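You operate a simulated robot arm through the tools that you are given. There is no shell and no other tool. Be economical: measure what you need, move in short steps, check, and stop when the job is done.

You are at the controls of a simulated robot arm. One attempt, no reset.

JOB
Slide the open packet along the worktop under the window until it stands next to the pot base.
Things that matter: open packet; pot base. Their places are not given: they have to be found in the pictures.

The check looks at the end state, three seconds after you hand in, the way a careful person would. Anything else that was tipped, shoved, dropped, spilled or broken makes it a failure.

ROBOT AND FRAMES
A 6-joint arm with a two-finger parallel gripper, fixed in place. Base frame: the origin is at the foot of the arm, x ahead of it, y to its left, z up; the work surface is at about z = 860. Lengths are in mm, angles in rad, forces in N, time in s.
With the tool pointing down near the work surface it reaches from about 260 to 680 mm from the base axis. Its first joint turns from -1.152 to 1.152 rad. Payload 2.9 kg.
The TCP is the grasp point between the finger pads, 30 mm short of the fingertips. In the tool frame z runs along the fingers and y along their closing line. The gripper opens to 110 mm. The fingers are 20 mm wide and 10 mm thick; the gripper's body (48 by 112 mm) begins 55 mm behind the TCP.
Orientation is that of the tool frame in the base frame, as a unit quaternion [x, y, z, w]. With the fingers straight down and closing along the base's y, the tool's x points along the base's -x, its y along +y and its z along -z.

CONTROLS
- The arm moves only by the tool step_arm. Its argument "deltas" is a list that holds one entry, the list of rows, each a list of 7 numbers: the shift along the tool's x, y, z in mm, then the turn, a rotation vector about the tool's x, y, z in rad, then the opening, from 0 (shut) to 1 (fully open). In form: [[[x, y, z, rx, ry, rz, gripper], ...]]. A call has 1 to 20 rows; each row is the pose to reach, as a shift and turn from the pose commanded when the call began, along the tool's axes at that moment. Each row takes 0.2 s and may step no farther than 50 mm and 0.15 rad from the row before; otherwise, or with a gripper value out of range, the whole call is refused. A pose out of reach is approached as far as the arm can. The call stops where the force on the tool passes 40 N (or 10 N more than at its start, if that is more) or the arm is blocked; 0.2 s more then pass. Each finger travels about 108 mm/s and halts on what it meets, pressing with about 22 N; the grip force reading is that of the motor and also rises with nothing between the fingers. The clock runs only during rows and for 0.2 s after the last one: add rows that repeat a pose to give the fingers time. The reply holds the time, the measured pose of the TCP, the force on the tool along the base axes, the opening and the grip force, in the units named above and with some noise.
- Cameras (640 x 400 px; columns grow to the right, rows downward): "scene" is fixed at [74.3, 423, 1384.2]; the picture's right is [-0.78, -0.63, 0.00], its down [-0.30, 0.37, -0.88] and it looks along [0.55, -0.69, -0.48] (base axes); focal length 316 px, centre (320, 200). "wrist" rides on the gripper at [-36, 0, -57] in the tool frame; the picture's right is [0.00, -1.00, 0.00], its down [0.97, 0.00, -0.24] and it looks along [0.24, 0.00, 0.97] (tool axes); focal length 218 px, centre (320, 200).
- snapshot(camera): a new picture of that camera. It takes no simulated time.
- measure_at(camera, pixels): for up to 12 pixels [column, row] of the newest picture of that camera ("zoom" is the newest enlarged one), the place [x, y, z] in the base frame of the surface seen there, good to about 3 mm, but the place of the scene camera against the robot may be out by one fixed shift of up to 18 mm in any direction. It takes no simulated time.
- zoom(camera, box): a new picture of the part [left, top, right, bottom] of that camera's present view, enlarged. It takes no simulated time.
- finish_job(): hands the job in; it is judged then, once.

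Go step by step. Measure first, check grasps and placings, and put right what went wrong. The budget is 60 turns and 26 pictures, counting those below and the enlarged ones. Unless the task says otherwise, let go and move clear before handing in, and close with one line.

The tools are called after ">>>" as a command line: name --argument value ..., lists and objects as JSON in quotes. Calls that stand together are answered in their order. step_arm: Moves the arm, as the interface text tells. Its arguments: {"type":"object","properties":{"deltas":{"type":"array"}},"required":["deltas"]} The other tools are called the same way: snapshot (camera) takes a picture; measure_at (camera, pixels) gives the place of the surface under pixels of a picture; zoom (camera, box) takes an enlarged picture of a part of a camera's view; finish_job () hands the job in.

At the start:

```text
clock: 0.0
eef_pos: [325.2, -410.5, 1144.1]
tool_rot: [-0.001, 1.0, 0.0, -0.001]
force: [0.6, 0.0, 0.4]
width: 109.9
grasp_force: 0.1
```

scene: 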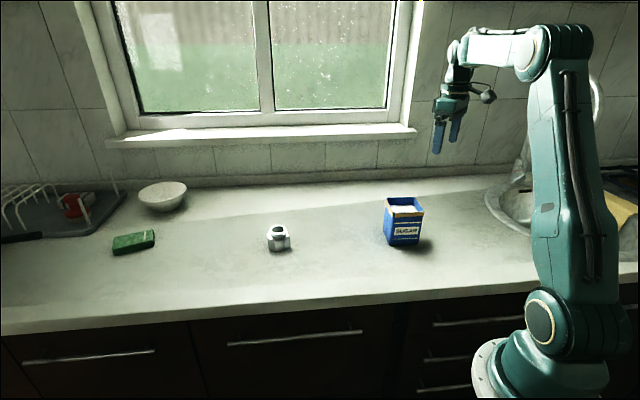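
wrist: 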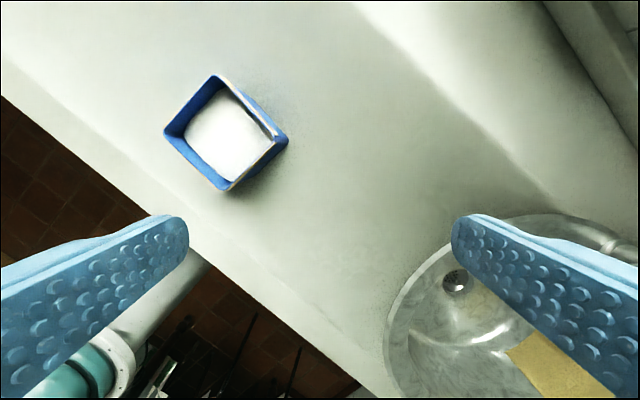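

The blue sugar packet stands near (404,222) in the scene view, and a small silver object near (279,238) may be the pot base. I'll zoom in on that area to check before measuring.

>>> zoom --camera "scene" --box '[240, 180, 440, 280]'

>>> measure_at --camera "wrist" --pixels '[[214, 77], [286, 140], [226, 190], [165, 132], [222, 130], [330, 130], [180, 200]]'

>>> measure_at --camera "scene" --pixels '[[386, 201], [423, 213], [390, 213], [420, 200], [404, 209], [389, 243], [419, 245], [279, 230], [279, 248], [268, 240], [290, 242], [340, 250]]'

```text
3.20 times, centred on (340, 230) of scene
```

zoom: 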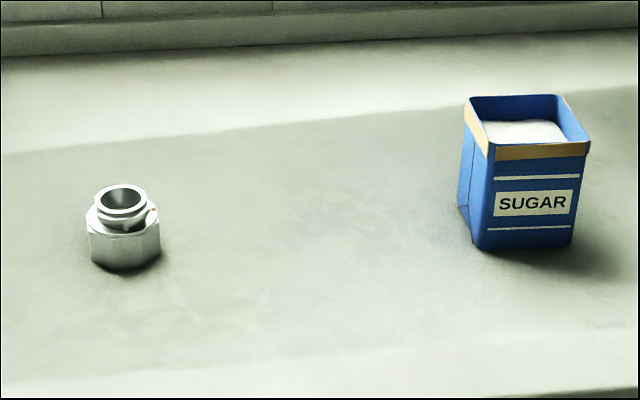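

```text
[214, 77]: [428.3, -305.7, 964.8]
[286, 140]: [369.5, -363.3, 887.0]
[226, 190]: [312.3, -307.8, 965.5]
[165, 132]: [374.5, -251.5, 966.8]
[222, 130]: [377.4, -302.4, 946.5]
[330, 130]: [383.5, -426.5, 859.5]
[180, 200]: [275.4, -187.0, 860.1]
```

```text
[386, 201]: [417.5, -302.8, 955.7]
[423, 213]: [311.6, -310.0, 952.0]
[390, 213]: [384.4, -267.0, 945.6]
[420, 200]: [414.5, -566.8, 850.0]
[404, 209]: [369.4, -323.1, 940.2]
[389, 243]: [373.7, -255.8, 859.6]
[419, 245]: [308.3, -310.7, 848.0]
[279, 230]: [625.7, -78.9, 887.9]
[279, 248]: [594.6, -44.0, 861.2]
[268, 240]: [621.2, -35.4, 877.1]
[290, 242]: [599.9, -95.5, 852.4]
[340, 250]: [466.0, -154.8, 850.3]
```

The silver octagonal pot base is near (615,-60) and the packet is centred near (370,-307), about 77 x 84 mm, 106 mm tall and turned about 45°. The scene camera looks offset, so I'll fly high over the midpoint to measure both with the wrist camera.

>>> step_arm --deltas '[[[-22, 29, 0, 0, 0, 0, 1], [-44, 58, 0, 0, 0, 0, 1], [-66, 87, 0, 0, 0, 0, 1], [-88, 116, 0, 0, 0, 0, 1], [-110, 145, 0, 0, 0, 0, 1], [-132, 174, 0, 0, 0, 0, 1], [-154, 203, 0, 0, 0, 0, 1], [-175, 230, 0, 0, 0, 0, 1], [-175, 230, 0, 0, 0, 0, 1]]]'

>>> snapshot --camera "wrist"

```text
clock: 2.0
eef_pos: [501.5, -180.5, 1143.5]
tool_rot: [0.0, 1.0, 0.0, -0.001]
force: [-0.5, 0.6, 0.0]
width: 110.0
grasp_force: 0.1
```

```text
22 pictures are left
```

wrist: 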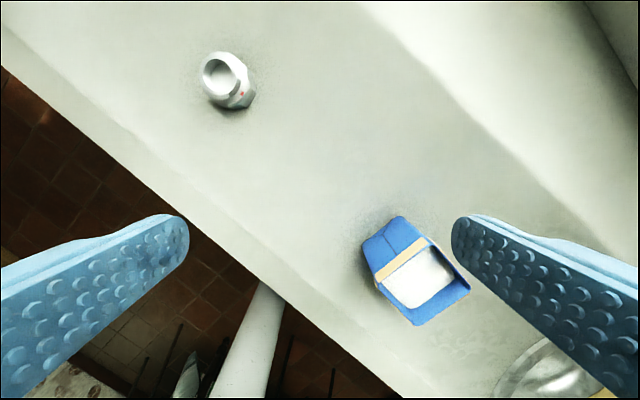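

The wrist view shows the pot base at about (228,82) and the packet at about (415,270), with the counter running along the line between them. I'll zoom on each and measure.

>>> zoom --camera "wrist" --box '[180, 30, 300, 130]'

>>> measure_at --camera "wrist" --pixels '[[205, 60], [237, 57], [206, 88], [218, 108], [238, 108], [252, 101], [255, 84], [400, 216], [364, 244], [376, 283], [428, 236], [470, 290]]'

```text
4.00 times, centred on (240, 80) of wrist
```

zoom: 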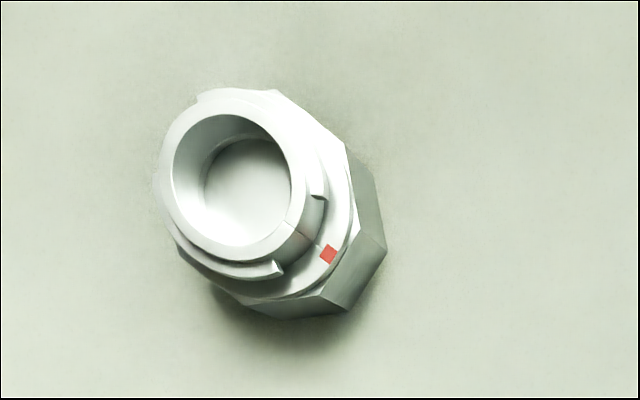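

```text
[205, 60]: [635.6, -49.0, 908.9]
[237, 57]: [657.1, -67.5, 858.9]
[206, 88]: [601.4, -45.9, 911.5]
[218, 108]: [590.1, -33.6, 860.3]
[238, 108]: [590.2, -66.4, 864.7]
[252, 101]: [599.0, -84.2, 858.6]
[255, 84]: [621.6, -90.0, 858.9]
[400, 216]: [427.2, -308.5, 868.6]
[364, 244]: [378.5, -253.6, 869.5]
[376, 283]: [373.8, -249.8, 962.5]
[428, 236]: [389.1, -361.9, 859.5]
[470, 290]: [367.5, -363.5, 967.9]
```

The zoom shows the top ring centred near zoom (230,178), with the lower body corners at (345,315) and (387,250). I'll measure the ring and the base corners.

>>> measure_at --camera "zoom" --pixels '[[167, 180], [298, 180], [232, 96], [232, 252], [343, 308], [383, 250], [290, 312], [370, 185], [335, 250], [345, 150], [185, 245], [270, 285]]'

```text
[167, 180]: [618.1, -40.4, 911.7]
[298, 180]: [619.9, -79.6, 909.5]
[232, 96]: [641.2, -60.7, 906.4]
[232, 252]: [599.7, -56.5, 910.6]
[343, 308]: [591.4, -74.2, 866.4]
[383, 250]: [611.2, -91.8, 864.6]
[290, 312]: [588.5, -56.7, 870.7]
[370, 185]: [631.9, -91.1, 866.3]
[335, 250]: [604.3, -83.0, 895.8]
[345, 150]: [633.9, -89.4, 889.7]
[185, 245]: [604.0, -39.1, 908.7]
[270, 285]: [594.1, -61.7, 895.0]
```

The pot base is centred at about (620,-59), with its near face about 31 mm from centre. The packet is at (371,-307), already lined up along the counter, so I'll move above it and yaw 45° to grip its two side faces.

>>> step_arm --deltas '[[[22, -21, 0, 0, 0, -0.131, 1], [44, -42, 0, 0, 0, -0.262, 1], [66, -63, 0, 0, 0, -0.393, 1], [88, -84, 0, 0, 0, -0.524, 1], [110, -105, 0, 0, 0, -0.655, 1], [130.5, -126.5, 0, 0, 0, -0.775, 1], [130.5, -126.5, 50, 0, 0, -0.775, 1], [130.5, -126.5, 85, 0, 0, -0.775, 1], [130.5, -126.5, 85, 0, 0, -0.775, 1]]]'

>>> snapshot --camera "wrist"

```text
clock: 4.0
eef_pos: [370.1, -306.3, 1056.3]
tool_rot: [-0.378, 0.926, 0.0, -0.001]
force: [0.1, 0.7, 0.0]
width: 110.1
grasp_force: 0.0
```

```text
20 pictures are left
```

wrist: 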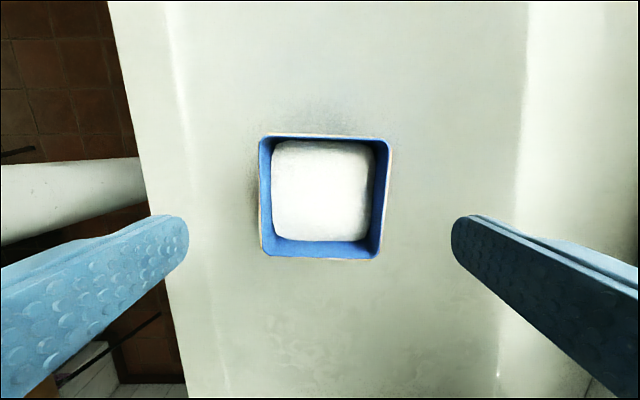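

The packet rim sits between the fingers, cols 259-391, only slightly skewed. I'll measure its corners to fix the alignment.

>>> measure_at --camera "wrist" --pixels '[[262, 138], [390, 142], [264, 254], [378, 257], [260, 195], [386, 195], [325, 137], [322, 257]]'

```text
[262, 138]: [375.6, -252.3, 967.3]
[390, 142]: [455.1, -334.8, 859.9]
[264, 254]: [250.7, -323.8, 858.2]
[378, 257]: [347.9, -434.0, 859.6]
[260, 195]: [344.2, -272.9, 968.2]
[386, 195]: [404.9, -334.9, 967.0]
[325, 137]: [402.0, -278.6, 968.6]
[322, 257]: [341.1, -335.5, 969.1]
```

The packet measures about 87 mm across the grip and is centred within 2 mm of the tool. I'll descend until the fingers straddle it, keeping the gripper body clear of the rim.

>>> step_arm --deltas '[[[0, -1.5, 30, 0, 0, 0, 1], [0, -1.5, 60, 0, 0, 0, 1], [0, -1.5, 85, 0, 0, 0, 1], [0, -1.5, 105, 0, 0, 0, 1], [0, -1.5, 118, 0, 0, 0, 1], [0, -1.5, 127, 0, 0, 0, 1], [0, -1.5, 127, 0, 0, 0, 1]]]'

>>> zoom --camera "scene" --box '[300, 140, 500, 265]'

```text
clock: 5.6
eef_pos: [369.9, -307.8, 932.3]
tool_rot: [-0.378, 0.926, -0.001, 0.0]
force: [0.6, 0.6, 0.6]
width: 110.2
grasp_force: 0.1
```

```text
3.20 times, centred on (400, 202) of scene
```

zoom: 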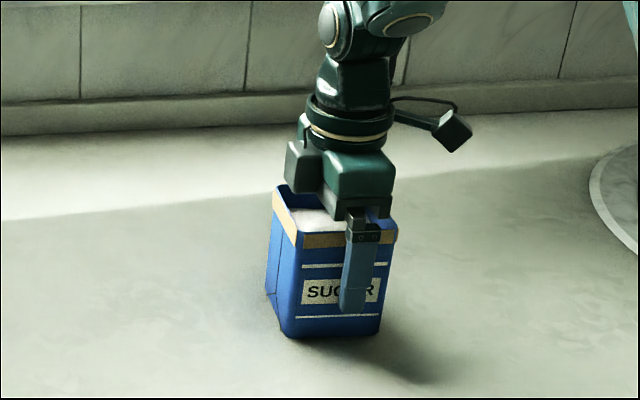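

The fingers straddle the packet, no contact force is reported, and the body clears the rim. I'll close in small steps and watch the width so the open packet isn't crushed.

>>> step_arm --deltas '[[[0, 0, 0, 0, 0, 0, 0.88], [0, 0, 0, 0, 0, 0, 0.84], [0, 0, 0, 0, 0, 0, 0.8], [0, 0, 0, 0, 0, 0, 0.77], [0, 0, 0, 0, 0, 0, 0.77]]]'

```text
clock: 6.8
eef_pos: [369.7, -306.4, 932.1]
tool_rot: [-0.378, 0.926, -0.001, 0.0]
force: [0.7, -0.9, 0.7]
width: 85.7
grasp_force: 1.0
```

Width is 85.7 mm against 84.7 commanded, with a first hint of force. I'll close a little more.

>>> step_arm --deltas '[[[0, 0, 0, 0, 0, 0, 0.755], [0, 0, 0, 0, 0, 0, 0.74], [0, 0, 0, 0, 0, 0, 0.74]]]'

```text
clock: 7.6
eef_pos: [371.0, -307.5, 932.2]
tool_rot: [-0.378, 0.926, -0.001, -0.001]
force: [1.5, -1.1, 1.2]
width: 85.4
grasp_force: 22.2
```

The packet is held firmly at 85.4 mm. I'll slide it at constant height along the counter toward the pot base (tool -x) and stop short to check.

>>> step_arm --deltas '[[[-4, 0, 0, 0, 0, 0, 0.74], [-12, 0, 0, 0, 0, 0, 0.74], [-24, 0, 0, 0, 0, 0, 0.74], [-38, 0, 0, 0, 0, 0, 0.74], [-54, 0, 0, 0, 0, 0, 0.74], [-70, 0, 0, 0, 0, 0, 0.74], [-86, 1, 0, 0, 0, 0, 0.74], [-102, 1, 0, 0, 0, 0, 0.74], [-118, 1, 0, 0, 0, 0, 0.74], [-134, 1, 0, 0, 0, 0, 0.74], [-150, 1, 0, 0, 0, 0, 0.74], [-166, 1, 0, 0, 0, 0, 0.74], [-182, 2, 0, 0, 0, 0, 0.74], [-198, 2, 0, 0, 0, 0, 0.74], [-212, 2, 0, 0, 0, 0, 0.74], [-224, 2, 0, 0, 0, 0, 0.74], [-232, 2, 0, 0, 0, 0, 0.74], [-237, 2, 0, 0, 0, 0, 0.74], [-240, 2, 0, 0, 0, 0, 0.74]]]'

>>> zoom --camera "scene" --box '[220, 150, 420, 275]'

```text
clock: 11.6
eef_pos: [540.8, -139.6, 932.5]
tool_rot: [-0.376, 0.927, 0.0, 0.0]
force: [-3.9, -4.5, 12.6]
width: 85.2
grasp_force: 22.4
```

```text
3.20 times, centred on (320, 212) of scene
```

zoom: 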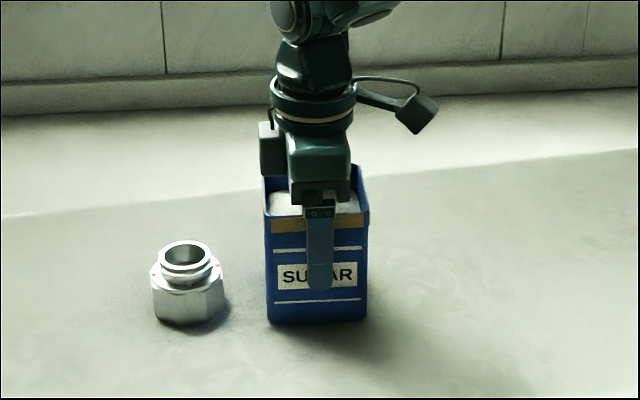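

The packet slid upright and the remaining gap shows between zoom cols 225 and 268. I'll measure both edges of it.

>>> measure_at --camera "zoom" --pixels '[[270, 316], [270, 290], [364, 316], [266, 230], [222, 300], [216, 308], [202, 320], [154, 310], [160, 318], [187, 325]]'

```text
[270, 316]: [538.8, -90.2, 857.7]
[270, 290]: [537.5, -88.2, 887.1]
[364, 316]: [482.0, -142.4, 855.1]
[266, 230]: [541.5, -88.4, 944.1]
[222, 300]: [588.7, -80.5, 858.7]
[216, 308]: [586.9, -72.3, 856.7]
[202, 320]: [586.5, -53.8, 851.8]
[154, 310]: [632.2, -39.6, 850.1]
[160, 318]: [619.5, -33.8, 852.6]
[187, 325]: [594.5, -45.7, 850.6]
```

The remaining gap is about 38-42 mm. I'll slide another 30 mm slowly, leaving about 10 mm.

>>> step_arm --deltas '[[[-4, 0, 0, 0, 0, 0, 0.74], [-10, 0, 0, 0, 0, 0, 0.74], [-17, 0, 0, 0, 0, 0, 0.74], [-23, 0, 0, 0, 0, 0, 0.74], [-27, 0, 0, 0, 0, 0, 0.74], [-30, 0, 0, 0, 0, 0, 0.74], [-30, 0, 0, 0, 0, 0, 0.74]]]'

>>> zoom --camera "scene" --box '[220, 150, 420, 275]'

```text
clock: 13.2
eef_pos: [561.8, -118.0, 930.7]
tool_rot: [-0.377, 0.926, 0.001, -0.002]
force: [-2.4, -1.1, 4.0]
width: 85.0
grasp_force: 22.1
```

```text
3.20 times, centred on (320, 212) of scene
```

zoom: 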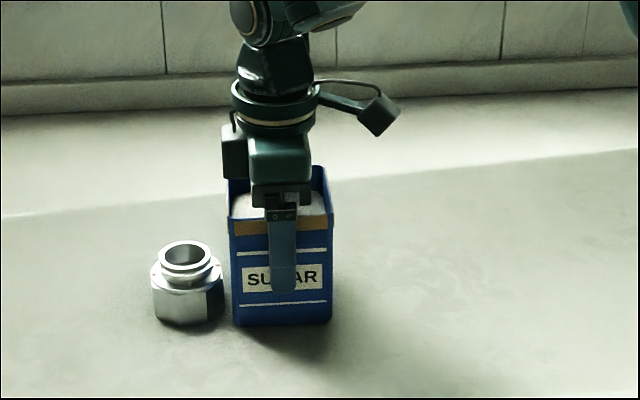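

The packet now stands about 10 mm from the untouched pot base. I'll open the fingers, pause, and then go straight up.

>>> step_arm --deltas '[[[0, 0, 0, 0, 0, 0, 0.8], [0, 0, 0, 0, 0, 0, 0.9], [0, 0, 0, 0, 0, 0, 1], [0, 0, 0, 0, 0, 0, 1], [0, 0, -10, 0, 0, 0, 1], [0, 0, -30, 0, 0, 0, 1], [0, 0, -60, 0, 0, 0, 1], [0, 0, -100, 0, 0, 0, 1], [0, 0, -145, 0, 0, 0, 1], [0, 0, -180, 0, 0, 0, 1], [0, 0, -180, 0, 0, 0, 1]]]'

>>> snapshot --camera "scene"

>>> snapshot --camera "wrist"

```text
clock: 15.6
eef_pos: [561.5, -116.1, 1113.8]
tool_rot: [-0.378, 0.926, -0.001, 0.0]
force: [-0.5, 0.0, 0.2]
width: 110.2
grasp_force: 0.0
```

```text
16 pictures are left
```

scene: 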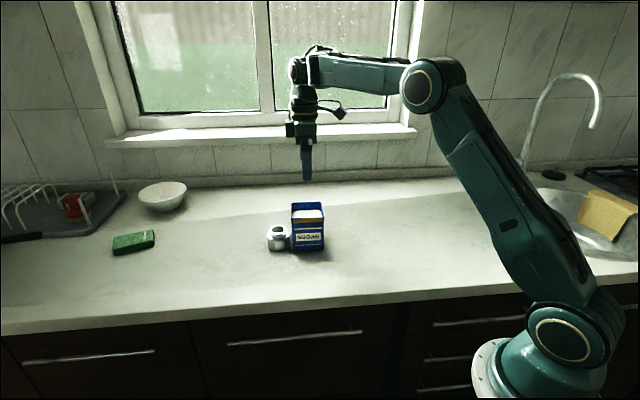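

```text
15 pictures are left
```

wrist: 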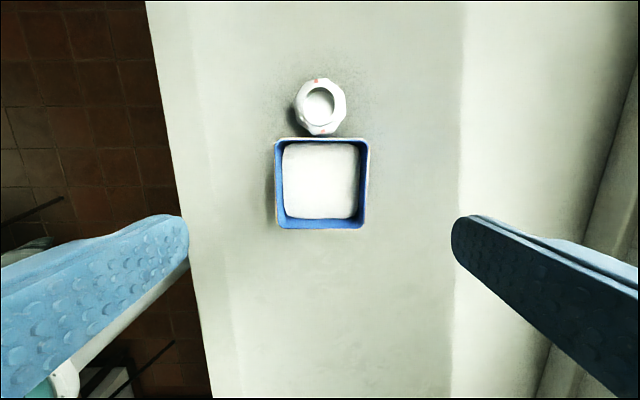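

The packet stands upright right beside the pot base at (320,105) in the wrist view, the sugar is still in it and the arm is clear. Nothing else has moved, so I'll hand in.

>>> finish_job

```text
The job is handed in.
```

The open sugar packet now stands upright about 10 mm from the pot base; I slid it along the worktop, let go and moved the arm clear, and the last pictures show nothing else disturbed.
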